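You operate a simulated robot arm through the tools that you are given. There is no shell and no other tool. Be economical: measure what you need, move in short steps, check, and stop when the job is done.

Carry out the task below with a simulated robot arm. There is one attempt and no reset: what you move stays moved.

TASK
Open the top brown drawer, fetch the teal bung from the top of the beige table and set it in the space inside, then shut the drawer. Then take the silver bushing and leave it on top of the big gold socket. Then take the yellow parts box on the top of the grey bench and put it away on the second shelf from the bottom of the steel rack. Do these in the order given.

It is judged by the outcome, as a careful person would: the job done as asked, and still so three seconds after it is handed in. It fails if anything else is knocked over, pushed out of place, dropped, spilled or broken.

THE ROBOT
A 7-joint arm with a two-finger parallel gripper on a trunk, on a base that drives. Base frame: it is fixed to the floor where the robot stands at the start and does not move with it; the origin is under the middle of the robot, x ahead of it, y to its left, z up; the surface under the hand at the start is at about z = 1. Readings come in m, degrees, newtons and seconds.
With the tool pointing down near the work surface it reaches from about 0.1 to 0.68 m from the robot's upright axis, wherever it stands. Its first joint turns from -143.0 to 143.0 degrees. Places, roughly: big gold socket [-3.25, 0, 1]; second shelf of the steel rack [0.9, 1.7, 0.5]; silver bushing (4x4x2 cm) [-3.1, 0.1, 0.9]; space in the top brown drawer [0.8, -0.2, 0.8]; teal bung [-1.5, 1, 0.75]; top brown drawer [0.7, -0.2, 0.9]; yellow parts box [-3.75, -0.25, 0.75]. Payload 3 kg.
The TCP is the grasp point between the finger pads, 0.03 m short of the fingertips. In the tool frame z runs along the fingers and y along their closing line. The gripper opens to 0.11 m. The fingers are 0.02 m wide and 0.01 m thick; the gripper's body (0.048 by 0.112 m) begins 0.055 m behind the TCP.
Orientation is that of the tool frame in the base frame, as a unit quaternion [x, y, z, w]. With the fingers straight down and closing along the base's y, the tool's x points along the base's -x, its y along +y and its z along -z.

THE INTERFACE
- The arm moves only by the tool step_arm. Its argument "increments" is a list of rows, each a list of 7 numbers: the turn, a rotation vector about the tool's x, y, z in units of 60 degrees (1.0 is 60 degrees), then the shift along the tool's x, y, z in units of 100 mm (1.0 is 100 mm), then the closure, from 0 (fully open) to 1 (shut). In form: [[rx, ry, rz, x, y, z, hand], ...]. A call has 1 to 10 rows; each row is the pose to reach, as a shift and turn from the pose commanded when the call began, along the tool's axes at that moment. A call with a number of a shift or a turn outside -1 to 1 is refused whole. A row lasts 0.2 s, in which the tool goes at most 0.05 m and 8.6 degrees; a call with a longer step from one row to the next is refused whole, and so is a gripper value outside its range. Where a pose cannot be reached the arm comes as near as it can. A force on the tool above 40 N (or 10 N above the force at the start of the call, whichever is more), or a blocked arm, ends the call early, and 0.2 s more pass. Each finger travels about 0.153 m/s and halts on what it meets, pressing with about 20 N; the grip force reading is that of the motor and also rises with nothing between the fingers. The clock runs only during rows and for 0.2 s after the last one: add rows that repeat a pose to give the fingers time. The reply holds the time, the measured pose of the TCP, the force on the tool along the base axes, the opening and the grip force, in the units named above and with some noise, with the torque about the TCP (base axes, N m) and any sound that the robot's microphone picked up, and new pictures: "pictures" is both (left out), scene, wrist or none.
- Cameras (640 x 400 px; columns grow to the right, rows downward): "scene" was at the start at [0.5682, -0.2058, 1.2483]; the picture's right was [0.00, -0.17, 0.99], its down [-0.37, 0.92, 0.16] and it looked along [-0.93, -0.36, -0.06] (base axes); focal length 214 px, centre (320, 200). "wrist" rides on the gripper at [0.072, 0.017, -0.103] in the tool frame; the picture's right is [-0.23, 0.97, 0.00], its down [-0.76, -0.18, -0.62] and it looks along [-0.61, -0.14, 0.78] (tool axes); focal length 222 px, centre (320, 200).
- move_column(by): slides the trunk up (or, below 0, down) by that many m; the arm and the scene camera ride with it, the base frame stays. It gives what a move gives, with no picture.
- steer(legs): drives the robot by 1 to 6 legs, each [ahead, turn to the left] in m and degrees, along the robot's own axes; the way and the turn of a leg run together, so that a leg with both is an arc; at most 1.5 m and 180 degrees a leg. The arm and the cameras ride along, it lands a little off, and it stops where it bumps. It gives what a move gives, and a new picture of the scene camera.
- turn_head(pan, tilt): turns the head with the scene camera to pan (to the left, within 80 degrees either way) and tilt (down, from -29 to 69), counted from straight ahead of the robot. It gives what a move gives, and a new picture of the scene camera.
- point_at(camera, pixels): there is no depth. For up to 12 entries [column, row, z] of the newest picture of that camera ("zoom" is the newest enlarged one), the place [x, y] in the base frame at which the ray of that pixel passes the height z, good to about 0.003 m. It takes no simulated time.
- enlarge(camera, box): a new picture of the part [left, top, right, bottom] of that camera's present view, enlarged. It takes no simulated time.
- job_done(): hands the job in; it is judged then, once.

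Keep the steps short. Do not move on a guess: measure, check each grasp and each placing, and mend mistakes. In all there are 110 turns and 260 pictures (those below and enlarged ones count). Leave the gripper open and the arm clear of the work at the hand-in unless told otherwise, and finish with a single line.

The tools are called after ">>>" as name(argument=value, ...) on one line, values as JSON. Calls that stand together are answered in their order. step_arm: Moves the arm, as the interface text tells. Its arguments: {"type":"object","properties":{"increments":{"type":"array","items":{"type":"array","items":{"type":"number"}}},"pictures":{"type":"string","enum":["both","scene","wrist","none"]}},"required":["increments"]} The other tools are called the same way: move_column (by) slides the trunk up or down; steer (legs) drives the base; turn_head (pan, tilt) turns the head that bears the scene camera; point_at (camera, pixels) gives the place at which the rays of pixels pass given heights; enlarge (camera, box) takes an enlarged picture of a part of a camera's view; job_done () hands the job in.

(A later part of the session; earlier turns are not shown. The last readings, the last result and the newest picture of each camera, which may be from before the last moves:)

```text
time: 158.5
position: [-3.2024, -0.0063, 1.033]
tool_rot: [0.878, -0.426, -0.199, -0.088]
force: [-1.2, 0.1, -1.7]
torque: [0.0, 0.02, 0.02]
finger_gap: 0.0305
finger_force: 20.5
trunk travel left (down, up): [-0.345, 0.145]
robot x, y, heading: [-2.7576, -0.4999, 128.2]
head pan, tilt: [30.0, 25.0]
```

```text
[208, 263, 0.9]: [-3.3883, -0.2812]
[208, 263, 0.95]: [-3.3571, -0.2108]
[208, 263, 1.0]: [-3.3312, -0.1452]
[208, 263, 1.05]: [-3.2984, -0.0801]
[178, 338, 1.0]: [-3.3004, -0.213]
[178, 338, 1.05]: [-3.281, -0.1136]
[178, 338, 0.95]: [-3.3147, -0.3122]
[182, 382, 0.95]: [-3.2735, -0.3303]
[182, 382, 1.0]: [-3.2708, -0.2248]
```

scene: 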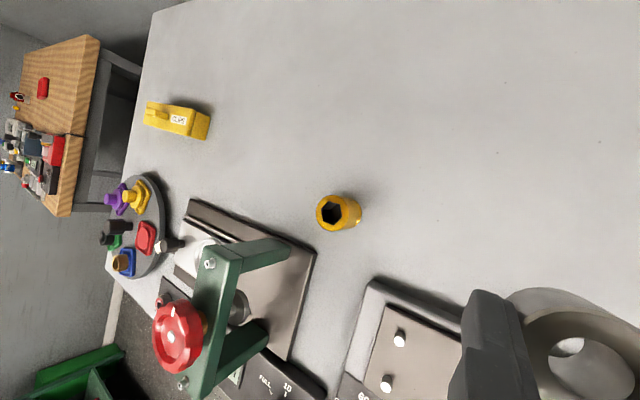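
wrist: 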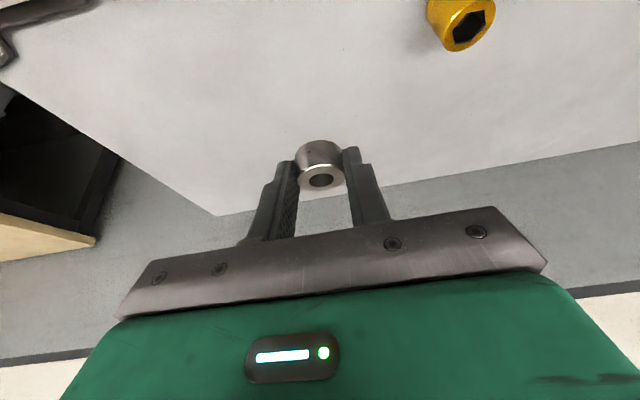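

The press top is near z≈0.98, so leaning the hand from the robot side would brush it. I yaw the tool +40° so the hand leans in from the clear right side instead.

>>> step_arm(increments=[[-0.056, 0, -0.12, 0, 0.1, 0, 1], [-0.113, 0, -0.241, 0, 0.25, 0, 1], [-0.169, 0, -0.362, -0.02, 0.45, 0.01, 1], [-0.226, 0, -0.483, -0.04, 0.65, 0.03, 1], [-0.282, 0, -0.604, -0.06, 0.85, 0.04, 1], [-0.282, 0, -0.604, -0.06, 0.85, 0.04, 1]], pictures="both")

```text
time: 159.9
position: [-3.2728, -0.0534, 1.0332]
tool_rot: [0.97, -0.099, -0.222, -0.017]
force: [0.3, 0.9, -2.0]
torque: [0.0, -0.04, 0.01]
finger_gap: 0.0307
finger_force: 20.0
trunk travel left (down, up): [-0.345, 0.145]
robot x, y, heading: [-2.7586, -0.497, 128.0]
head pan, tilt: [30.0, 25.0]
```

scene: 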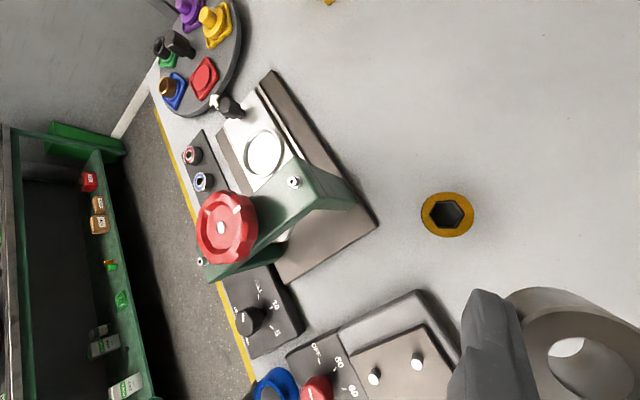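
wrist: 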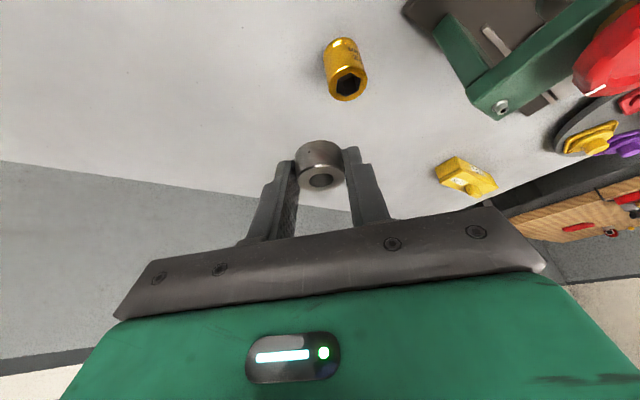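

>>> point_at(camera="scene", pixels=[[447, 214, 0.88], [447, 214, 0.9], [447, 214, 0.92], [294, 181, 0.95], [294, 181, 1.0]])

>>> point_at(camera="wrist", pixels=[[347, 85, 0.88], [347, 85, 0.9], [347, 85, 0.92], [502, 106, 0.95], [502, 106, 1.0], [320, 180, 1.02], [320, 180, 1.0]])

>>> enlarge(camera="wrist", box=[270, 20, 430, 200])

```text
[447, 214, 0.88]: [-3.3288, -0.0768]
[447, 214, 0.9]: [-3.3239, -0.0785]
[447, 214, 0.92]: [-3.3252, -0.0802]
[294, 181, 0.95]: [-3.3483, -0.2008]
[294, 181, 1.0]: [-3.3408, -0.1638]
```

```text
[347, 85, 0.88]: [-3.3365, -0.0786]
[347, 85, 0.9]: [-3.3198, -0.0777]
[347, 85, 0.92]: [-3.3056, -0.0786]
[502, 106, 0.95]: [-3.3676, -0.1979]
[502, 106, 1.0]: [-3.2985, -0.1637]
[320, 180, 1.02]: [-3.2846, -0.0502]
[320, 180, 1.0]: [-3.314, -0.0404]
```

```text
2.22 times, centred on (350, 110) of wrist
```

zoom: 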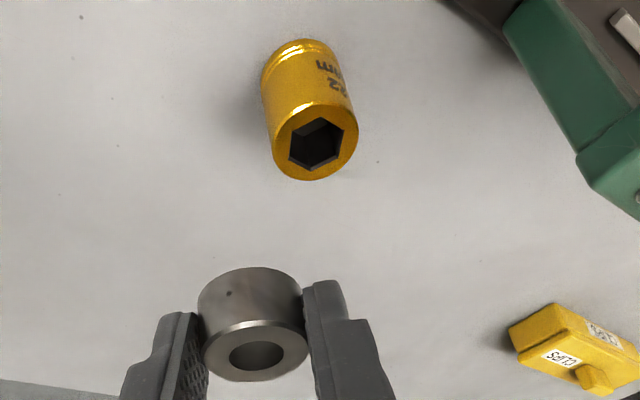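

Socket top centre (-3.3245,-0.078,0.896); press top z≈0.966. The bushing hangs about (-0.011,+0.003) from the TCP. I move over the socket, then lower to 5 cm above it.

>>> step_arm(increments=[[0, 0, 0, -0.1, 0.12, 0.05, 1], [0, 0, 0, -0.2, 0.24, 0.1, 1], [0, 0, 0, -0.308, 0.351, 0.153, 1], [0, 0, 0, -0.2, 0.348, 0.38, 1], [0, 0, 0, -0.09, 0.345, 0.6, 1], [0, 0, 0, -0.09, 0.345, 0.6, 1]], pictures="both")

>>> enlarge(camera="wrist", box=[250, 60, 450, 220])

```text
time: 161.3
position: [-3.3116, -0.0796, 0.9837]
tool_rot: [0.97, -0.1, -0.222, -0.017]
force: [0.1, 0.5, -1.1]
torque: [0.02, -0.05, 0.0]
finger_gap: 0.0306
finger_force: 19.9
trunk travel left (down, up): [-0.345, 0.145]
robot x, y, heading: [-2.7615, -0.5008, 128.3]
head pan, tilt: [30.0, 25.0]
```

scene: 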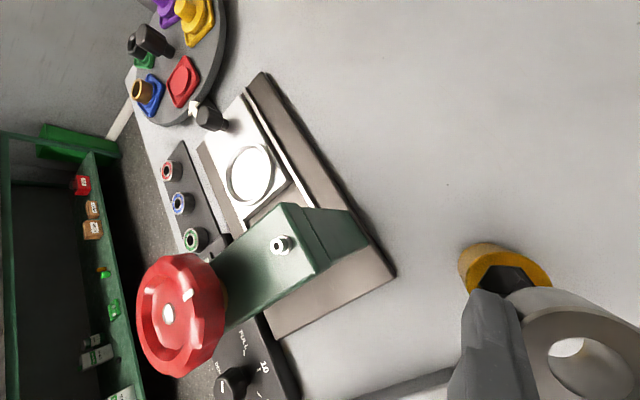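
wrist: 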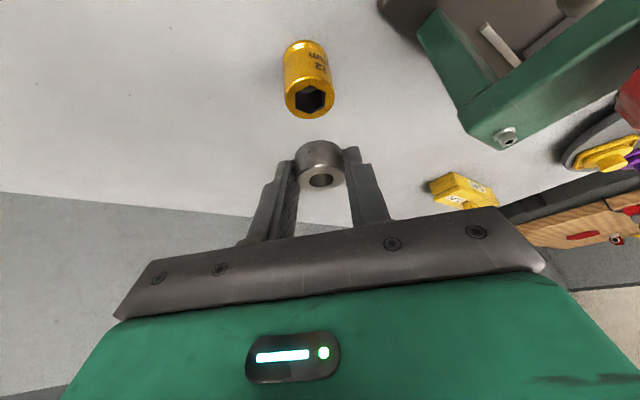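

```text
2.50 times, centred on (350, 140) of wrist
```

zoom: 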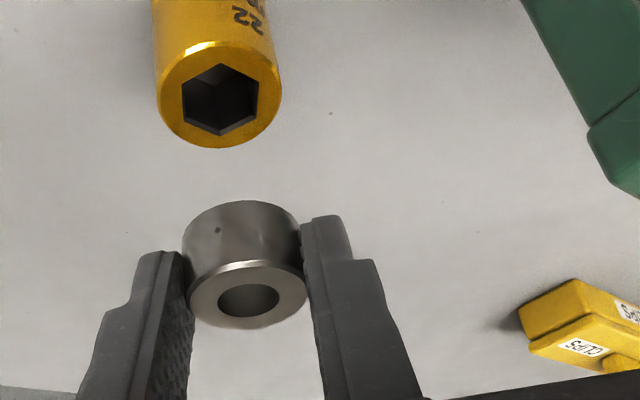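

>>> point_at(camera="wrist", pixels=[[310, 99, 0.896], [322, 180, 0.971], [322, 180, 0.976], [310, 99, 0.9]])

>>> point_at(camera="scene", pixels=[[505, 280, 0.896], [580, 362, 0.971], [580, 360, 0.951]])

```text
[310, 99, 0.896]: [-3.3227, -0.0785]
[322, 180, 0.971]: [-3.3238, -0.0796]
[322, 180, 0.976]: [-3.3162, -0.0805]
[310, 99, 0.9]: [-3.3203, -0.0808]
```

```text
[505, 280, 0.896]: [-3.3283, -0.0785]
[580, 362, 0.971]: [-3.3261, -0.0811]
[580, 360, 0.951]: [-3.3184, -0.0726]
```

Centres agree within 2–3 mm. I lower straight down, creeping at the end until contact.

>>> step_arm(increments=[[0, 0, 0, 0.087, 0, 0.18, 1], [0, 0, 0, 0.165, 0, 0.342, 1], [0, 0, 0, 0.195, 0, 0.405, 1], [0, 0, 0, 0.213, 0, 0.44, 1], [0, 0, 0, 0.226, 0, 0.469, 1], [0, 0, 0, 0.235, 0, 0.487, 1], [0, 0, 0, 0.235, 0, 0.487, 1]], pictures="both")

>>> enlarge(camera="wrist", box=[250, 60, 450, 220])

```text
time: 162.9
position: [-3.3137, -0.0814, 0.9281]
tool_rot: [0.97, -0.1, -0.222, -0.017]
force: [0.1, 0.3, -1.6]
torque: [0.02, -0.01, 0.0]
finger_gap: 0.0305
finger_force: 20.4
trunk travel left (down, up): [-0.345, 0.145]
robot x, y, heading: [-2.7593, -0.4982, 128.1]
head pan, tilt: [30.0, 25.0]
```

scene: 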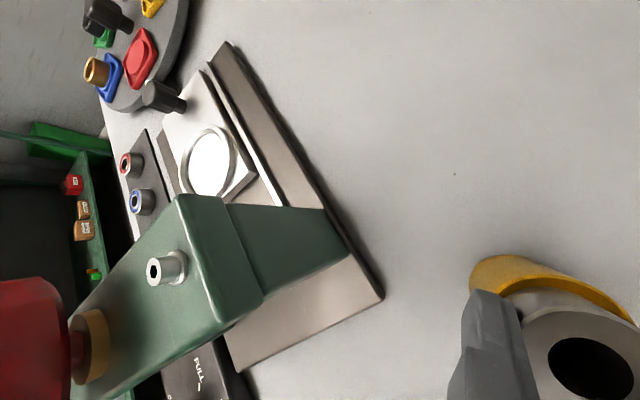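
wrist: 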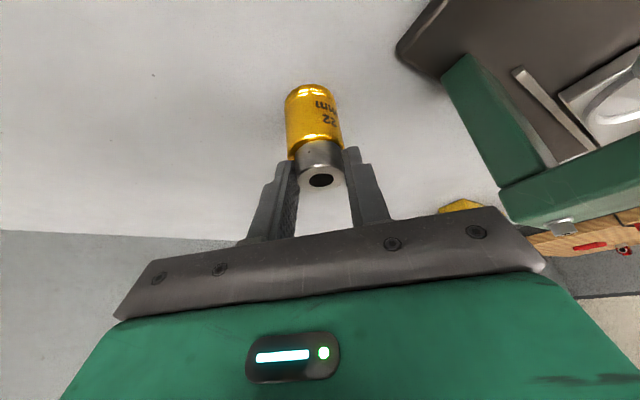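

```text
2.50 times, centred on (350, 140) of wrist
```

zoom: 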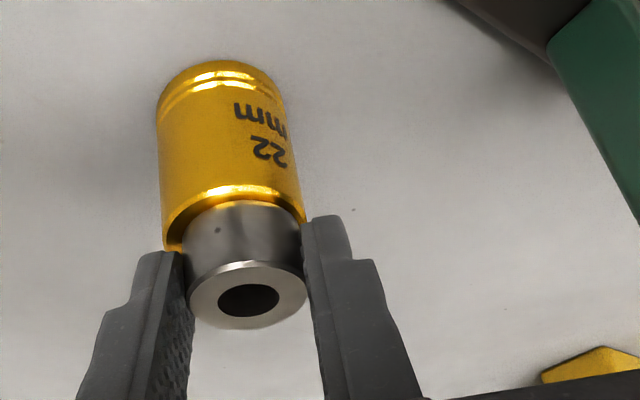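

Just above it. I creep 3 mm more and read the force.

>>> step_arm(increments=[[0, 0, 0, 0.004, 0, 0.009, 1], [0, 0, 0, 0.009, 0, 0.018, 1], [0, 0, 0, 0.013, 0, 0.027, 1], [0, 0, 0, 0.013, 0, 0.027, 1]], pictures="none")

```text
time: 163.9
position: [-3.3135, -0.0802, 0.9286]
tool_rot: [0.969, -0.099, -0.224, -0.018]
force: [-0.4, 1.7, 29.4]
torque: [0.42, -0.04, 0.0]
finger_gap: 0.0307
finger_force: 19.9
trunk travel left (down, up): [-0.345, 0.145]
robot x, y, heading: [-2.7601, -0.4982, 128.2]
head pan, tilt: [30.0, 25.0]
```

Contact is made (29 N). I ease off, open, and withdraw along the tool axis.

>>> step_arm(increments=[[0, 0, 0, -0.011, 0, -0.023, 1], [0, 0, 0, -0.011, 0, -0.023, 0.9], [0, 0, 0, -0.011, 0, -0.023, 0.75], [0, 0, 0, -0.011, 0, -0.023, 0.6], [0, 0, 0, -0.011, 0, -0.023, 0.55], [0, 0, 0, -0.011, 0, -0.2, 0.55], [0, 0, 0, -0.011, 0, -0.5, 0.55], [0, 0, 0, -0.011, 0, -0.95, 0.55]], pictures="both")

>>> enlarge(camera="wrist", box=[230, 20, 430, 180])

```text
time: 165.7
position: [-3.2718, -0.0888, 1.0108]
tool_rot: [0.97, -0.099, -0.221, -0.017]
force: [-0.1, -1.0, -0.5]
torque: [-0.03, -0.05, 0.01]
finger_gap: 0.0495
finger_force: 0.0
trunk travel left (down, up): [-0.345, 0.145]
robot x, y, heading: [-2.762, -0.4994, 128.3]
head pan, tilt: [30.0, 25.0]
```

scene: 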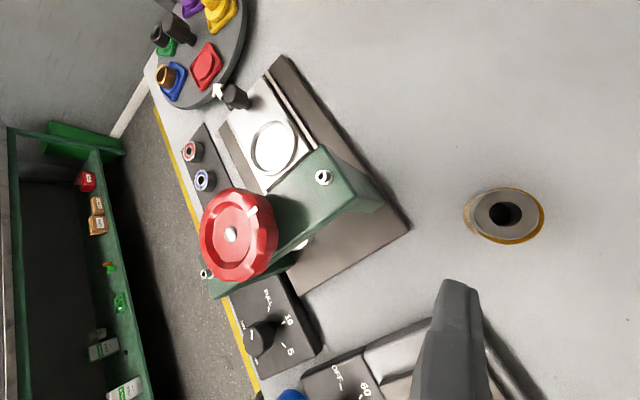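
wrist: 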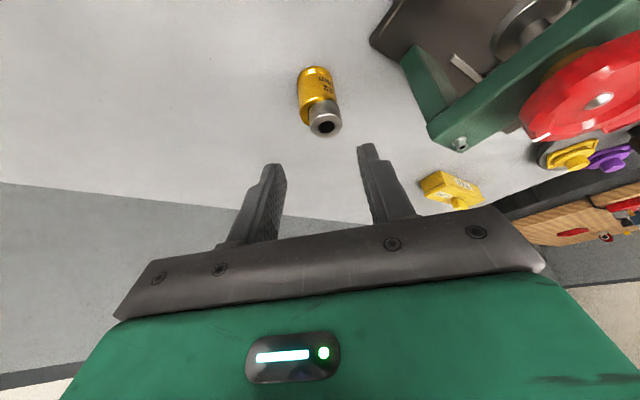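

```text
2.50 times, centred on (330, 100) of wrist
```

zoom: 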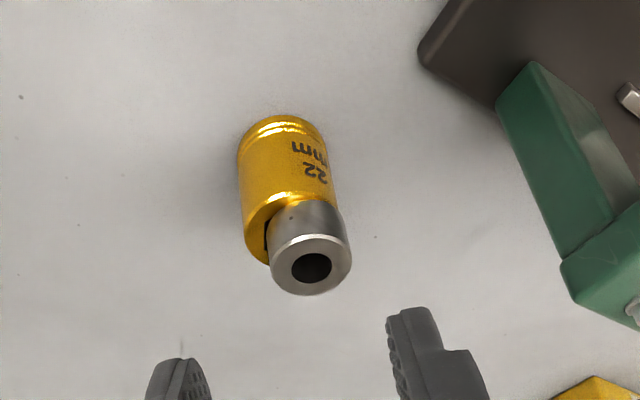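

It rests on the socket but seems a few mm off centre. I measure the offset.

>>> point_at(camera="wrist", pixels=[[326.4, 127.2, 0.916], [326.4, 127.2, 0.92]])

>>> point_at(camera="scene", pixels=[[505, 214, 0.916], [505, 214, 0.92]])

>>> enlarge(camera="scene", box=[440, 170, 570, 260])

```text
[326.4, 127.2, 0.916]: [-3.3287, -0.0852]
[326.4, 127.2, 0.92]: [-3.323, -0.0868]
```

```text
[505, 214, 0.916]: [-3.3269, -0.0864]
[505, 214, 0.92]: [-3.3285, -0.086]
```

```text
4.44 times, centred on (505, 215) of scene
```

zoom: 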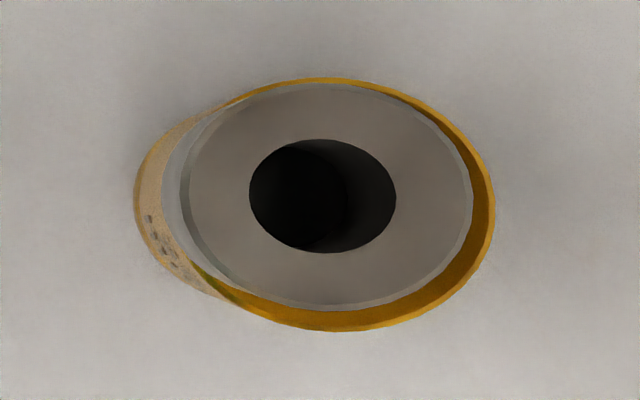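

The bushing sits flat on the socket, only a few mm off centre and stable. Next is the yellow box marked CLIPS; I measure where it stands.

>>> point_at(camera="wrist", pixels=[[452, 190, 0.87], [425, 180, 0.87], [478, 200, 0.87]])

>>> step_arm(increments=[[0, 0, 0, -0.2, 0, -0.4, 0.3], [0, 0, 0, -0.3, 0, -0.7, 0.1], [0, 0, 0, -0.4, 0, -0.95, 0.0]], pictures="none")

>>> turn_head(pan=40, tilt=0)

```text
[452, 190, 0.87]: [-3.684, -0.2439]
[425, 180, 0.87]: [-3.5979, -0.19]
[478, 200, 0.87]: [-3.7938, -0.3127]
```

```text
time: 166.5
position: [-3.2674, -0.0895, 1.1148]
tool_rot: [0.97, -0.099, -0.221, -0.016]
force: [0.0, 0.5, -0.4]
torque: [-0.01, -0.01, 0.02]
finger_gap: 0.1102
finger_force: 0.0
trunk travel left (down, up): [-0.345, 0.145]
robot x, y, heading: [-2.759, -0.4968, 128.3]
head pan, tilt: [30.0, 25.0]
```

```text
time: 167.3
position: [-3.2677, -0.0883, 1.1148]
tool_rot: [0.97, -0.099, -0.222, -0.017]
force: [0.3, -0.3, 0.0]
torque: [-0.01, 0.0, -0.01]
finger_gap: 0.1101
finger_force: 0.0
trunk travel left (down, up): [-0.345, 0.145]
robot x, y, heading: [-2.7571, -0.5029, 128.1]
head pan, tilt: [40.0, 0.0]
```

scene: 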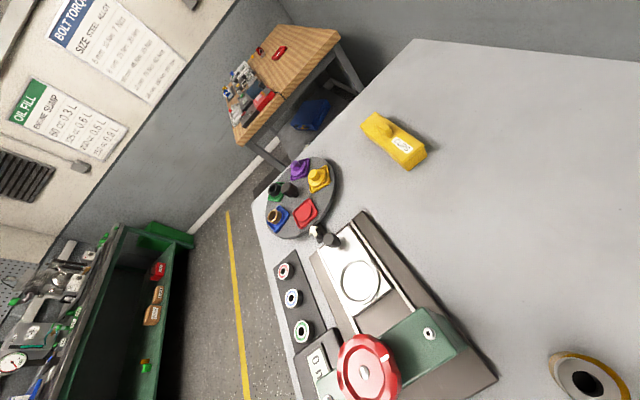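

The CLIPS box sits near the bench's far left end. I measure the box, bench corners and gap to choose a stand.

>>> point_at(camera="scene", pixels=[[395, 140, 0.87], [375, 115, 0.87], [412, 168, 0.85], [252, 195, 0.848], [413, 40, 0.848], [235, 215, 0.0], [240, 145, 0.8], [320, 170, 0.9], [240, 320, 0.0], [345, 95, 0.0]])

>>> enlarge(camera="scene", box=[220, 20, 460, 260])

```text
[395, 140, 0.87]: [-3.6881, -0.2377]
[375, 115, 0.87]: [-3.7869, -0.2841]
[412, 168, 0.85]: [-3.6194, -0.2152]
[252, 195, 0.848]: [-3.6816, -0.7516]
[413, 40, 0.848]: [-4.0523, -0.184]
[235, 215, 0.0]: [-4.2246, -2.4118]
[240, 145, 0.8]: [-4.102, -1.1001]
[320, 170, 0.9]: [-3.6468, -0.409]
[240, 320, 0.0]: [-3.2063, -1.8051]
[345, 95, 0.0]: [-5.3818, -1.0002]
```

```text
1.67 times, centred on (340, 140) of scene
```

zoom: 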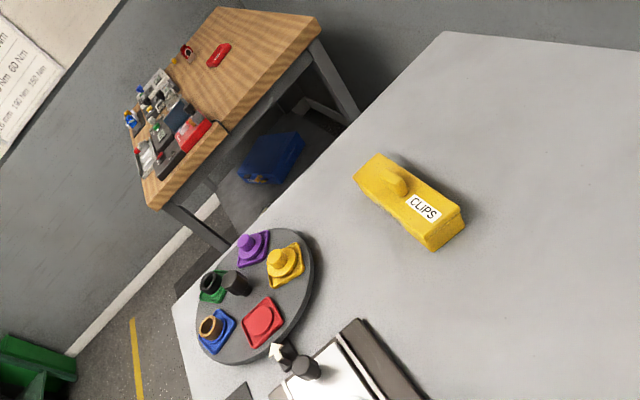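

The box is about 0.43 m behind the front edge, so I'll stand right in front of it. First I raise the trunk, bring the hand upright and retract it.

>>> move_column(by=0.1)

>>> step_arm(increments=[[0, 0.1, 0, 0.2, -0.2, 0, 0], [0, 0.2, 0, 0.4, -0.3, 0, 0], [0, 0.3, 0, 0.6, -0.4, 0, 0], [0, 0.417, 0, 0.9, -0.5, 0, 0], [0, 0.417, 0, 0.9, -0.5, 0, 0]], pictures="none")

>>> step_arm(increments=[[0, 0, 0.13, 0.1, 0, 0, 0], [0, 0, 0.26, 0.2, 0, 0, 0], [0, 0, 0.39, 0.3, 0, 0, 0], [0, 0, 0.52, 0.4, 0, 0, 0], [0, 0, 0.65, 0.5, 0, 0, 0]], pictures="none")

>>> steer(legs=[[-0.14, 0], [0, 87], [0.6, 0]])

```text
time: 168.7
position: [-3.2673, -0.0885, 1.2146]
tool_rot: [0.97, -0.099, -0.222, -0.017]
force: [-0.4, -0.4, -1.0]
torque: [0.0, 0.0, -0.05]
finger_gap: 0.1098
finger_force: 0.1
trunk travel left (down, up): [-0.445, 0.045]
robot x, y, heading: [-2.7608, -0.4967, 127.9]
head pan, tilt: [40.0, 0.0]
```

```text
time: 169.9
position: [-3.1785, -0.0564, 1.1758]
tool_rot: [0.995, -0.1, -0.006, 0.004]
force: [-0.8, 0.9, 0.0]
torque: [-0.04, 0.0, -0.03]
finger_gap: 0.11
finger_force: 0.1
trunk travel left (down, up): [-0.445, 0.045]
robot x, y, heading: [-2.7614, -0.4992, 128.1]
head pan, tilt: [40.0, 0.0]
```

```text
time: 171.1
position: [-3.1299, -0.0663, 1.1742]
tool_rot: [0.904, -0.428, -0.005, 0.007]
force: [0.2, -0.2, -0.5]
torque: [-0.02, -0.04, 0.01]
finger_gap: 0.1098
finger_force: 0.0
trunk travel left (down, up): [-0.445, 0.045]
robot x, y, heading: [-2.7605, -0.4955, 128.1]
head pan, tilt: [40.0, 0.0]
```

```text
time: 179.3
position: [-3.6087, -1.3188, 1.1752]
tool_rot: [0.947, 0.323, 0.003, 0.009]
force: [-0.5, 0.5, 0.4]
torque: [-0.02, -0.02, -0.03]
finger_gap: 0.11
finger_force: 0.1
trunk travel left (down, up): [-0.445, 0.045]
robot x, y, heading: [-3.1871, -0.9339, -144.0]
head pan, tilt: [40.0, 0.0]
```

scene: 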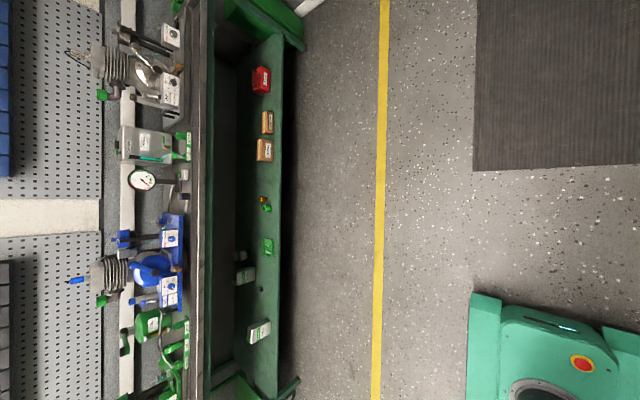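

Aligned with the box. I turn right to face the bench and move up to it.

>>> turn_head(pan=0, tilt=-20)

>>> steer(legs=[[0, -90], [0.1, 0]])

```text
time: 180.3
position: [-3.6055, -1.3178, 1.1759]
tool_rot: [0.947, 0.321, 0.001, 0.008]
force: [0.1, 0.2, 0.2]
torque: [0.02, 0.01, 0.01]
finger_gap: 0.11
finger_force: 0.2
trunk travel left (down, up): [-0.445, 0.045]
robot x, y, heading: [-3.1864, -0.9334, -144.0]
head pan, tilt: [0.0, -20.0]
```

scene: 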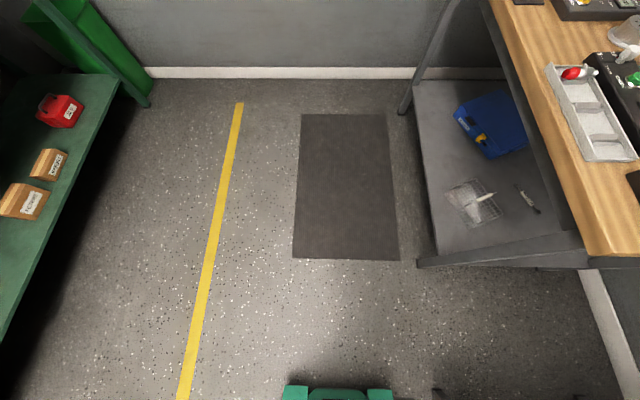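

```text
time: 185.4
position: [-3.6041, -0.4156, 1.1764]
tool_rot: [0.885, -0.465, -0.005, 0.006]
force: [0.4, -1.5, 0.7]
torque: [0.1, 0.05, -0.01]
finger_gap: 0.1099
finger_force: 0.0
trunk travel left (down, up): [-0.445, 0.045]
robot x, y, heading: [-3.2894, -0.8837, 123.1]
head pan, tilt: [0.0, -20.0]
```

scene: 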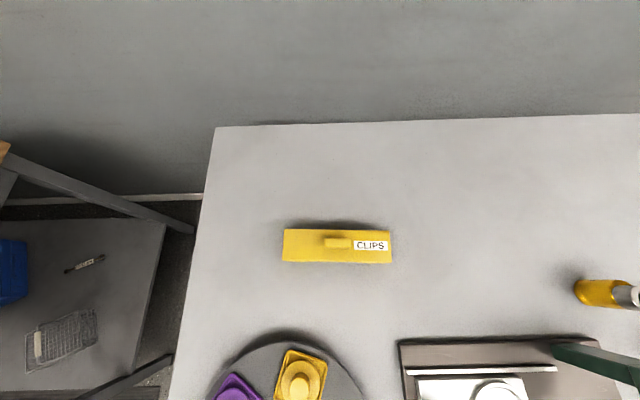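

The CLIPS box has a handle at its centre and is aligned with the bench. I take a wrist view and measure.

>>> step_arm(increments=[[0, 0, 0, 0, 0, 0, 0]], pictures="both")

>>> enlarge(camera="wrist", box=[250, 120, 450, 260])

>>> enlarge(camera="scene", box=[260, 200, 420, 290])

```text
time: 185.8
position: [-3.598, -0.4115, 1.1741]
tool_rot: [0.885, -0.466, -0.005, 0.009]
force: [2.6, 1.0, 0.0]
torque: [-0.17, 0.2, -0.05]
finger_gap: 0.1101
finger_force: 0.0
trunk travel left (down, up): [-0.445, 0.045]
robot x, y, heading: [-3.2921, -0.8888, 123.1]
head pan, tilt: [0.0, -20.0]
```

scene: 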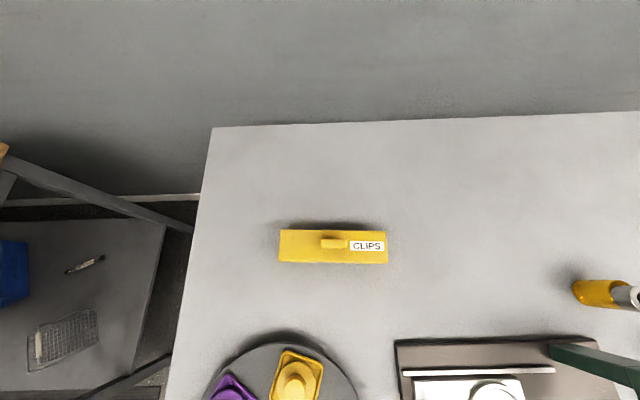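
wrist: 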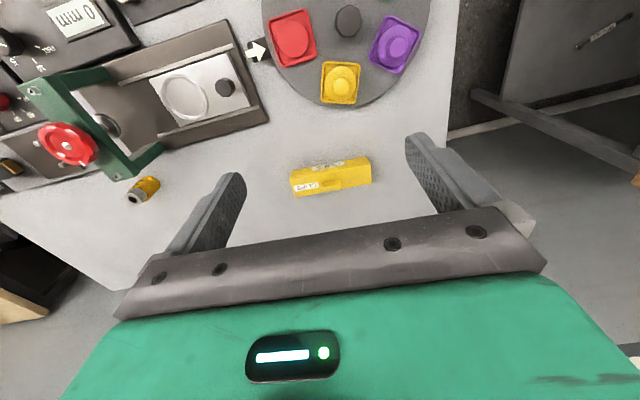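

```text
2.86 times, centred on (350, 190) of wrist
```

zoom: 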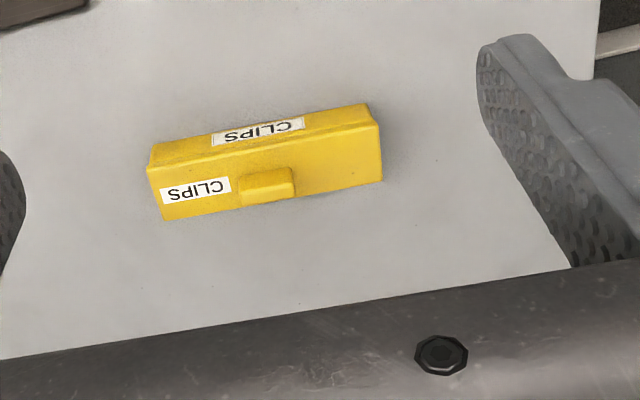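

```text
4.00 times, centred on (340, 245) of scene
```

zoom: 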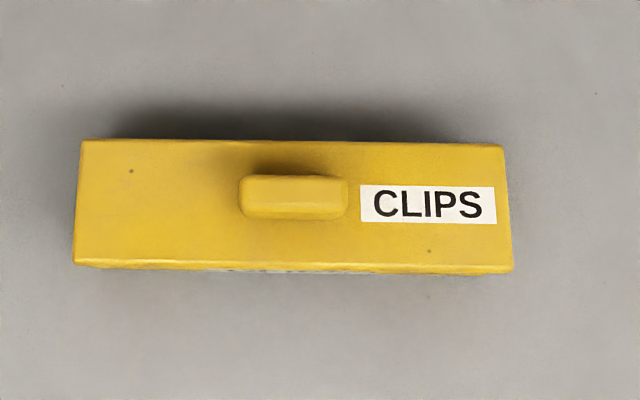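

>>> point_at(camera="scene", pixels=[[333.8, 243, 0.88], [333.8, 243, 0.9], [333.8, 243, 0.92], [280.5, 230, 0.89], [385.5, 231.3, 0.89], [388, 261.3, 0.89], [278.8, 260.5, 0.89]])

>>> point_at(camera="wrist", pixels=[[331.8, 183.7, 0.88], [331.8, 183.7, 0.9], [331.8, 183.7, 0.92], [303, 177, 0.89], [379, 157, 0.89], [383, 163, 0.85], [307, 196, 0.89]])

```text
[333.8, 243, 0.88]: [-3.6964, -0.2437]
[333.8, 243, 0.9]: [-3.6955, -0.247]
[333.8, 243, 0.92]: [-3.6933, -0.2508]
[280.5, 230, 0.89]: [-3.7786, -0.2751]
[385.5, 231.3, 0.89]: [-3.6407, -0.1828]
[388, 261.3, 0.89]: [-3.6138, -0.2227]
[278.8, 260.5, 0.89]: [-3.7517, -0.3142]
```

```text
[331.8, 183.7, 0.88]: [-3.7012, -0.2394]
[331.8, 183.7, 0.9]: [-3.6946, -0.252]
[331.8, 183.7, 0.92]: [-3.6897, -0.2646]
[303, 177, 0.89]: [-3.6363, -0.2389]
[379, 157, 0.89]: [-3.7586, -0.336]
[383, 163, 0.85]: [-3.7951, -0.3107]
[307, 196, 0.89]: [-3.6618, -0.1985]
```

Handle top is about z 0.893 at (-3.696,-0.246); the box is about 0.166 × 0.047 m. I check the heights of the carousel pieces under the hand's path.

>>> point_at(camera="scene", pixels=[[299, 375, 0.86], [299, 375, 0.9], [299, 375, 0.94]])

>>> point_at(camera="wrist", pixels=[[341, 84, 0.86], [341, 84, 0.9], [341, 84, 0.94], [347, 20, 0.9], [397, 42, 0.9]])

```text
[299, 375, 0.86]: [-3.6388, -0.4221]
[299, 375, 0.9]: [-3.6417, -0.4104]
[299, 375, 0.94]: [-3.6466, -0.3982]
```

```text
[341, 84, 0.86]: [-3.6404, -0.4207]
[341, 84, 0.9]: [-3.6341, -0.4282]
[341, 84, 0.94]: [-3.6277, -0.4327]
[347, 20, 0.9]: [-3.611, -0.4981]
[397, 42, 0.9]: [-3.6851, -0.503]
```

All low (z≈0.87), so there's room. I pitch the tool 40° forward while moving toward the box.

>>> step_arm(increments=[[0, -0.13, 0, -0.15, -0.02, 0.1, 0.2], [0, -0.26, 0, -0.3, -0.05, 0.2, 0.2], [0, -0.39, 0, -0.5, -0.08, 0.3, 0.3], [0, -0.52, 0, -0.7, -0.1, 0.4, 0.3], [0, -0.65, 0, -0.9, -0.13, 0.5, 0.3], [0, -0.667, 0, -1.0, -0.13, 0.6, 0.3], [0, -0.667, 0, -1.0, -0.13, 0.6, 0.3]], pictures="both")

```text
time: 187.4
position: [-3.6509, -0.325, 1.1138]
tool_rot: [0.831, -0.438, -0.308, -0.152]
force: [1.3, -0.4, 0.0]
torque: [-0.02, 0.0, -0.01]
finger_gap: 0.0774
finger_force: 0.1
trunk travel left (down, up): [-0.445, 0.045]
robot x, y, heading: [-3.2926, -0.8927, 123.0]
head pan, tilt: [0.0, -20.0]
```

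scene: 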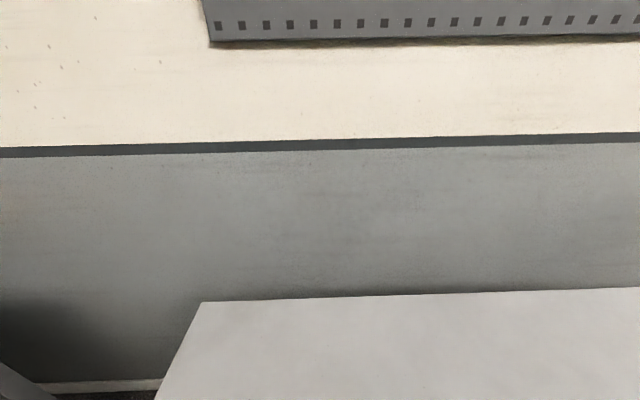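
wrist: 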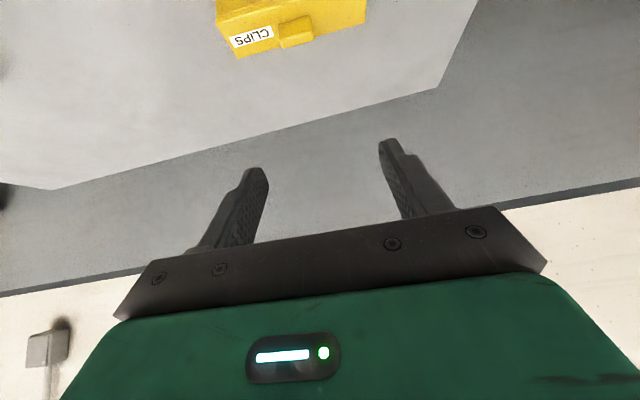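

>>> step_arm(increments=[[0, 0, 0, 0.2, -0.05, 0.3, 0.3], [0, 0, 0, 0.4, -0.1, 0.6, 0.3], [0, 0, 0, 0.6, -0.1, 0.9, 0.3], [0, 0, 0, 0.68, -0.1, 1.0, 0.3], [0, 0, 0, 0.68, -0.1, 1.0, 0.3]], pictures="wrist")

>>> turn_head(pan=0, tilt=35)

>>> enlarge(camera="wrist", box=[220, 20, 420, 160])

```text
time: 188.6
position: [-3.6508, -0.3103, 0.9938]
tool_rot: [0.831, -0.439, -0.307, -0.152]
force: [0.4, 0.3, 0.3]
torque: [0.02, -0.02, 0.01]
finger_gap: 0.077
finger_force: 0.0
trunk travel left (down, up): [-0.445, 0.045]
robot x, y, heading: [-3.2922, -0.8888, 123.2]
head pan, tilt: [0.0, -20.0]
```

wrist: 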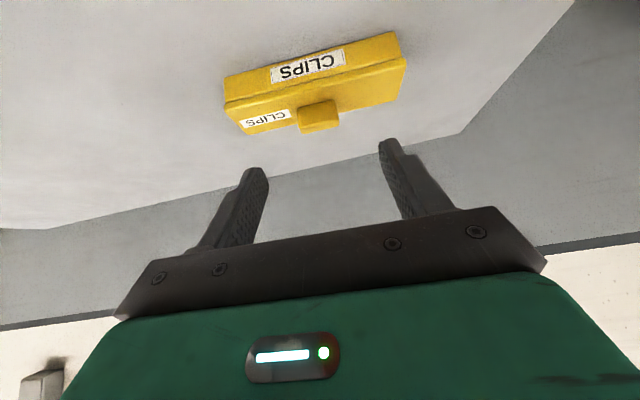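

```text
time: 189.9
position: [-3.6516, -0.3109, 0.9946]
tool_rot: [0.831, -0.439, -0.307, -0.152]
force: [-0.1, 0.2, -0.1]
torque: [-0.01, -0.01, 0.01]
finger_gap: 0.0772
finger_force: 0.0
trunk travel left (down, up): [-0.445, 0.045]
robot x, y, heading: [-3.2927, -0.8878, 123.1]
head pan, tilt: [0.0, 35.0]
```

scene: 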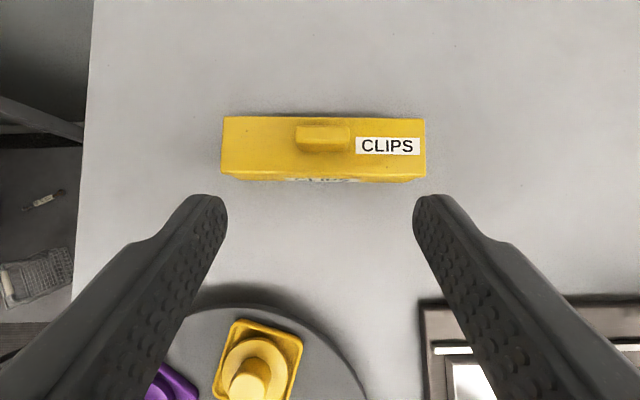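

```text
2.86 times, centred on (320, 90) of wrist
```

zoom: 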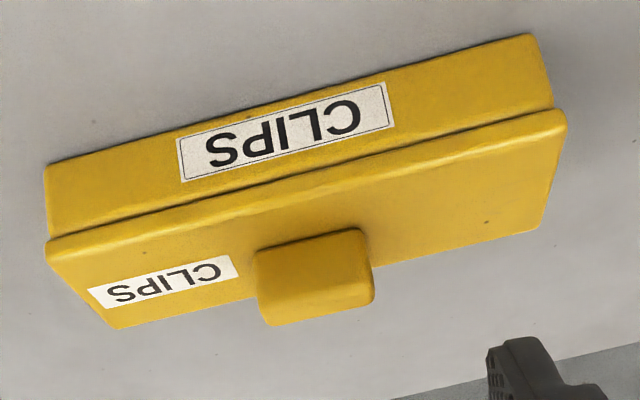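

>>> point_at(camera="scene", pixels=[[323, 133, 0.88], [323, 133, 0.9], [323, 133, 0.92], [223, 175, 0.88], [425, 176, 0.88], [223, 118, 0.88], [296, 133, 0.89], [351, 133, 0.89]])

>>> point_at(camera="wrist", pixels=[[318.6, 122, 0.88], [318.6, 122, 0.9], [318.6, 122, 0.92], [225, 102, 0.88], [405, 60, 0.88]])

>>> enlarge(camera="scene", box=[210, 100, 440, 200])

```text
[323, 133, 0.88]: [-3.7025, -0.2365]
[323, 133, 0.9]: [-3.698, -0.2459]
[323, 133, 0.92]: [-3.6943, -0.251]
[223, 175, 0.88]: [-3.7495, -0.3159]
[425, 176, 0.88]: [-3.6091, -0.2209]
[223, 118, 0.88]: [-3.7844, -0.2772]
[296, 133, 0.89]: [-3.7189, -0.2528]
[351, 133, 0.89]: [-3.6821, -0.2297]
```

```text
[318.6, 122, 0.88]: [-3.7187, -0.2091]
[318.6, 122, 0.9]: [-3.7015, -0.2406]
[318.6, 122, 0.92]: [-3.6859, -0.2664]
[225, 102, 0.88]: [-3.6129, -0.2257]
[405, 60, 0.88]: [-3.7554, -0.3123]
```

```text
2.78 times, centred on (325, 150) of scene
```

zoom: 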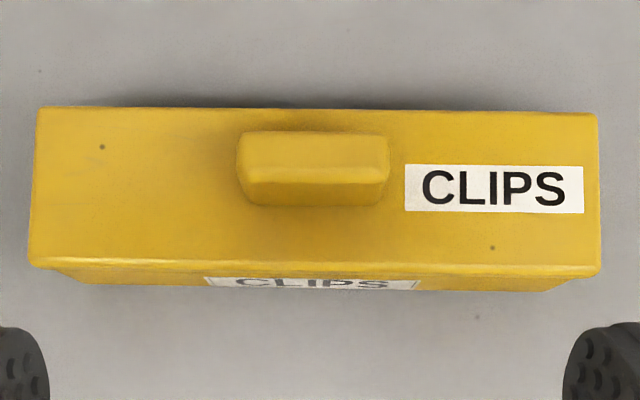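

Handle centre is (-3.697,-0.245), top z≈0.903, box top z≈0.88. The tool axis already points at it, so I go in 0.1 m.

>>> step_arm(increments=[[0, 0, 0, 0, -0.01, 0.3, 0.3], [0, 0, 0, 0, -0.01, 0.6, 0.3], [0, 0, 0, 0, -0.01, 0.85, 0.3], [0, 0, 0, 0, -0.01, 1.0, 0.3], [0, 0, 0, 0, -0.01, 1.0, 0.3]], pictures="wrist")

>>> enlarge(camera="wrist", box=[220, 60, 420, 220])

```text
time: 191.1
position: [-3.6898, -0.2572, 0.9201]
tool_rot: [0.83, -0.439, -0.309, -0.153]
force: [0.6, 0.6, 10.7]
torque: [0.33, -0.26, -0.06]
finger_gap: 0.0771
finger_force: 0.1
trunk travel left (down, up): [-0.445, 0.045]
robot x, y, heading: [-3.2925, -0.8895, 123.0]
head pan, tilt: [0.0, 35.0]
```

wrist: 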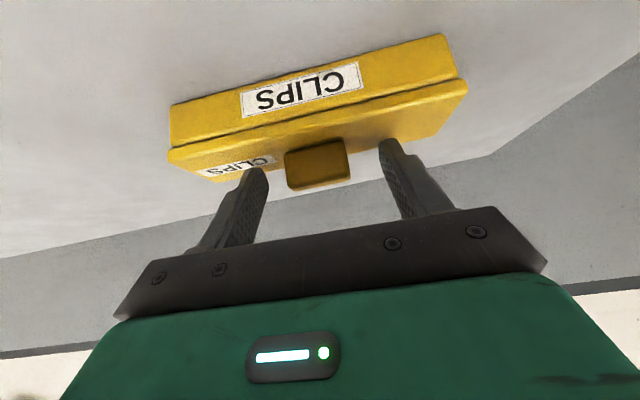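

```text
2.50 times, centred on (320, 140) of wrist
```

zoom: 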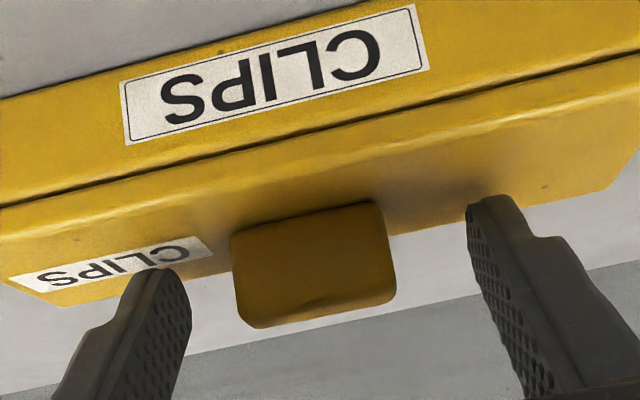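

The fingertips lightly touch the box top on both sides of the handle. I ease up 1 mm and close.

>>> step_arm(increments=[[0, 0, 0, -0.008, 0, -0.01, 0.3], [0, 0, 0, -0.008, 0, -0.01, 0.45], [0, 0, 0, -0.008, 0, -0.01, 0.6], [0, 0, 0, -0.008, 0, -0.01, 0.8], [0, 0, 0, -0.008, 0, -0.01, 1.0], [0, 0, 0, -0.008, 0, -0.01, 1.0]], pictures="wrist")

>>> enlarge(camera="wrist", box=[220, 60, 420, 220])

```text
time: 192.5
position: [-3.6889, -0.2581, 0.9193]
tool_rot: [0.831, -0.439, -0.307, -0.152]
force: [-0.9, -2.2, 2.5]
torque: [0.12, -0.31, -0.12]
finger_gap: 0.04
finger_force: 20.1
trunk travel left (down, up): [-0.445, 0.045]
robot x, y, heading: [-3.2941, -0.8914, 122.8]
head pan, tilt: [0.0, 35.0]
```

wrist: 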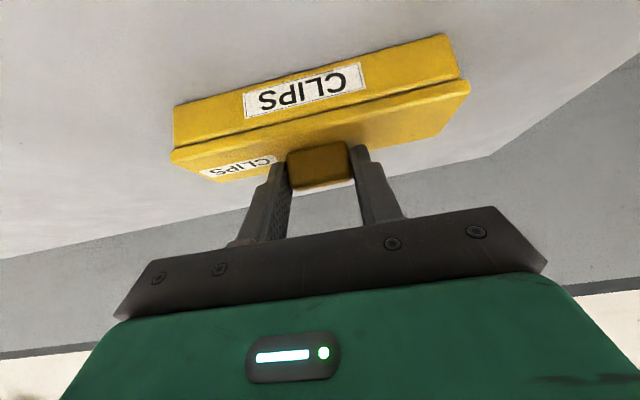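

```text
2.50 times, centred on (320, 140) of wrist
```

zoom: 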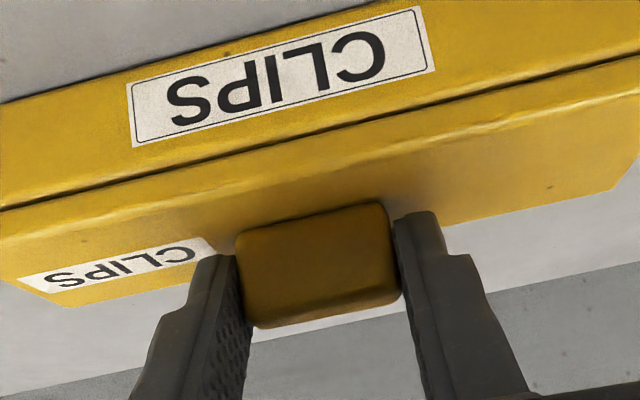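

The handle is gripped at 40 mm. I lift 3 cm slowly and check.

>>> step_arm(increments=[[0, 0, 0, -0.03, 0, -0.04, 1], [0, 0, 0, -0.08, 0, -0.1, 1], [0, 0, 0, -0.14, 0, -0.17, 1], [0, 0, 0, -0.2, 0, -0.23, 1], [0, 0, 0, -0.2, 0, -0.23, 1]], pictures="both")

```text
time: 193.7
position: [-3.6887, -0.2559, 0.9503]
tool_rot: [0.83, -0.439, -0.308, -0.152]
force: [1.3, -0.8, -2.4]
torque: [-0.01, 0.02, 0.01]
finger_gap: 0.0396
finger_force: 19.6
trunk travel left (down, up): [-0.445, 0.045]
robot x, y, heading: [-3.2911, -0.8877, 123.4]
head pan, tilt: [0.0, 35.0]
```

scene: 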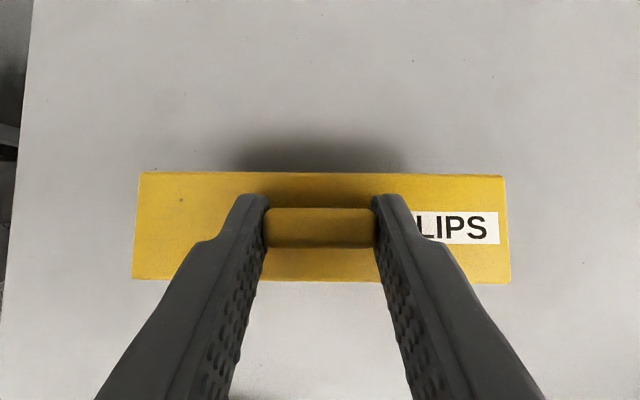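
wrist: 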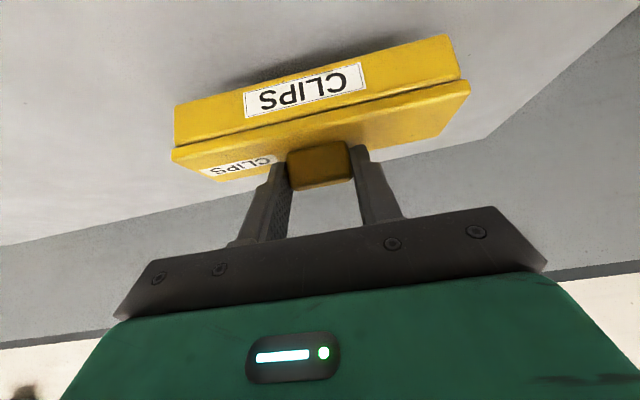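

The box is lifted and steady. I raise it 0.1 m more, then draw it back toward the robot.

>>> step_arm(increments=[[0, 0, 0, -0.16, 0, -0.19, 1], [0, 0, 0, -0.32, 0, -0.38, 1], [0, 0, 0, -0.48, 0, -0.57, 1], [0, 0, 0, -0.645, 0, -0.765, 1]], pictures="none")

>>> step_arm(increments=[[0, 0, 0, 0.17, 0, -0.16, 1], [0, 0, 0, 0.35, 0, -0.32, 1], [0, 0, 0, 0.55, 0, -0.48, 1], [0, 0, 0, 0.77, 0, -0.66, 1], [0, 0, 0, 0.95, 0, -0.8, 1]], pictures="wrist")

>>> steer(legs=[[-0.15, 0], [0, -90]])

```text
time: 194.7
position: [-3.6862, -0.2561, 1.0513]
tool_rot: [0.83, -0.439, -0.308, -0.152]
force: [-0.9, 0.0, -2.2]
torque: [-0.03, -0.02, 0.02]
finger_gap: 0.0395
finger_force: 20.2
trunk travel left (down, up): [-0.445, 0.045]
robot x, y, heading: [-3.2888, -0.8846, 123.3]
head pan, tilt: [0.0, 35.0]
```

```text
time: 195.9
position: [-3.6164, -0.3581, 1.0499]
tool_rot: [0.831, -0.439, -0.307, -0.152]
force: [0.1, 0.0, -2.4]
torque: [-0.01, -0.05, 0.01]
finger_gap: 0.0399
finger_force: 20.1
trunk travel left (down, up): [-0.445, 0.045]
robot x, y, heading: [-3.2901, -0.8896, 123.0]
head pan, tilt: [0.0, 35.0]
```

wrist: 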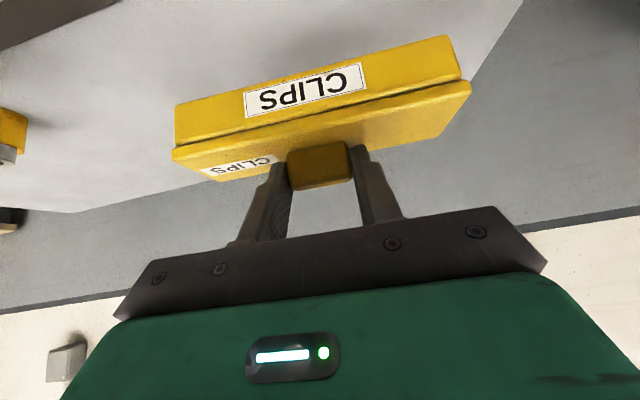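

```text
time: 200.6
position: [-2.7256, -0.6112, 1.0512]
tool_rot: [-0.338, 0.876, 0.134, 0.317]
force: [0.2, -1.7, -2.5]
torque: [0.06, 0.06, 0.0]
finger_gap: 0.0395
finger_force: 20.0
trunk travel left (down, up): [-0.445, 0.045]
robot x, y, heading: [-3.249, -0.964, 39.1]
head pan, tilt: [0.0, 35.0]
stopped in leg 2: the robot was blocked; the commanded pose is now the measured one
```

scene: 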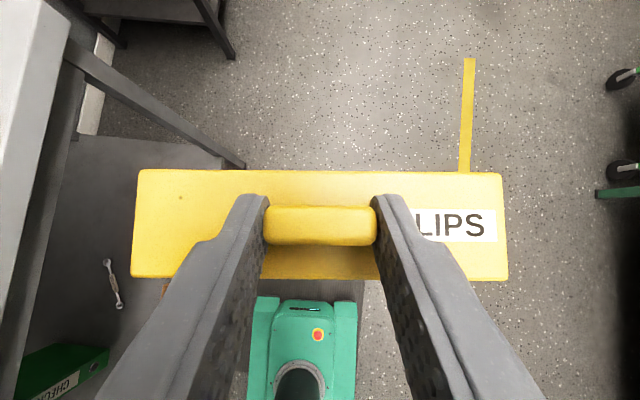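

Blocked 4° short, probably a base corner near the bench shelf. The box is still held. I check the bench (press, socket with bushing) by looking left.

>>> turn_head(pan=65, tilt=30)

```text
time: 201.9
position: [-2.7261, -0.6087, 1.0511]
tool_rot: [-0.338, 0.876, 0.133, 0.317]
force: [1.3, -0.5, -1.9]
torque: [-0.01, 0.06, 0.0]
finger_gap: 0.0399
finger_force: 20.1
trunk travel left (down, up): [-0.445, 0.045]
robot x, y, heading: [-3.2477, -0.9608, 39.5]
head pan, tilt: [65.0, 30.0]
```

scene: 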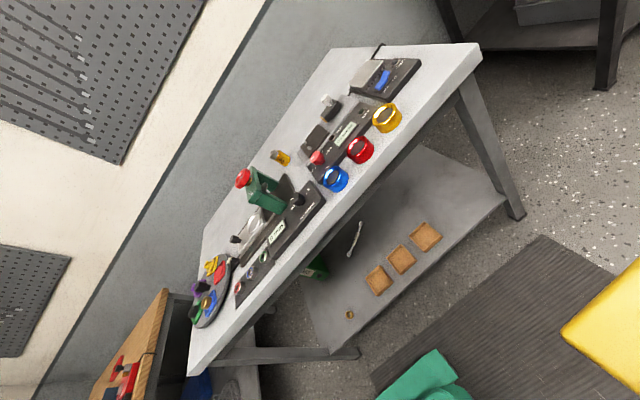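

>>> enlarge(camera="scene", box=[180, 40, 420, 340])

>>> enlarge(camera="scene", box=[240, 120, 340, 220])

```text
1.33 times, centred on (300, 190) of scene
```

zoom: 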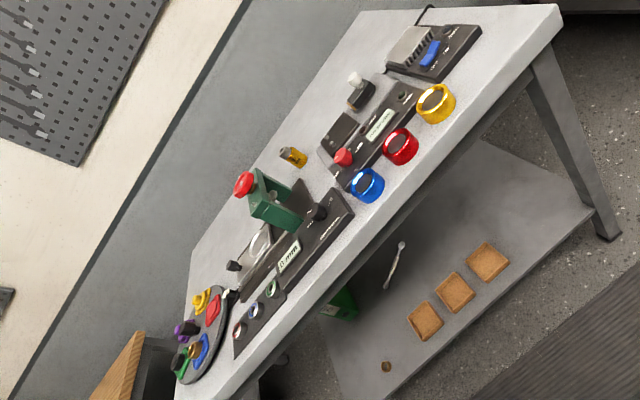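

```text
4.00 times, centred on (290, 170) of scene
```

zoom: 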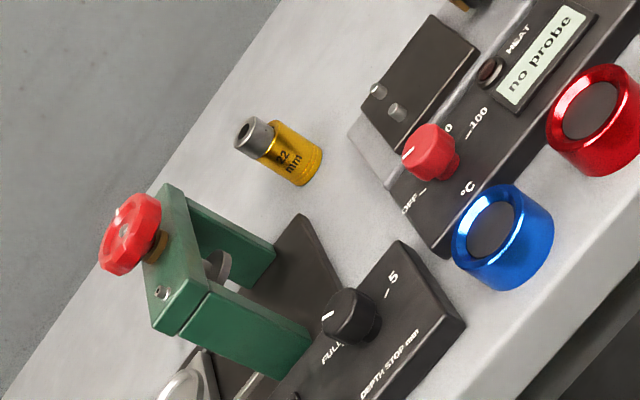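

The bushing still sits on the socket, and nothing on the bench moved. I drive forward to free the rear, turn slightly right, and head for the rack.

>>> turn_head(pan=0, tilt=-29)

>>> steer(legs=[[0.3, 0], [0, -11.5], [1.4, 0], [1.4, 0]])

```text
time: 203.3
position: [-2.7257, -0.6091, 1.052]
tool_rot: [-0.338, 0.876, 0.134, 0.317]
force: [0.2, -0.3, -1.4]
torque: [-0.04, -0.02, 0.0]
finger_gap: 0.0395
finger_force: 20.3
trunk travel left (down, up): [-0.445, 0.045]
robot x, y, heading: [-3.2455, -0.9613, 39.3]
head pan, tilt: [0.0, -28.6]
```

scene: 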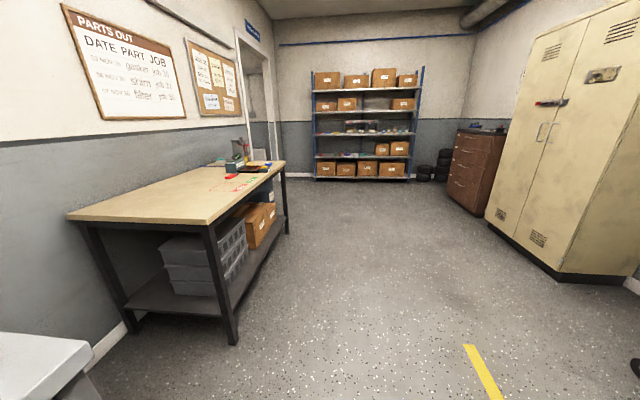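

```text
time: 219.3
position: [0.0474, 0.7817, 1.0509]
tool_rot: [-0.247, 0.906, 0.1, 0.329]
force: [-1.2, -0.1, -0.5]
torque: [-0.03, 0.0, -0.01]
finger_gap: 0.0395
finger_force: 20.1
trunk travel left (down, up): [-0.445, 0.045]
robot x, y, heading: [-0.5396, 0.5443, 27.8]
head pan, tilt: [0.0, -28.6]
```

scene: 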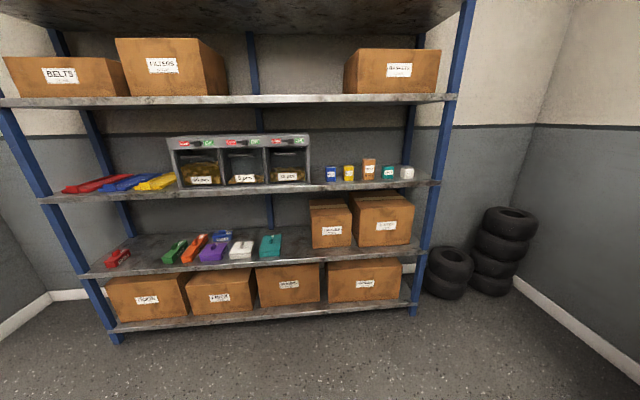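

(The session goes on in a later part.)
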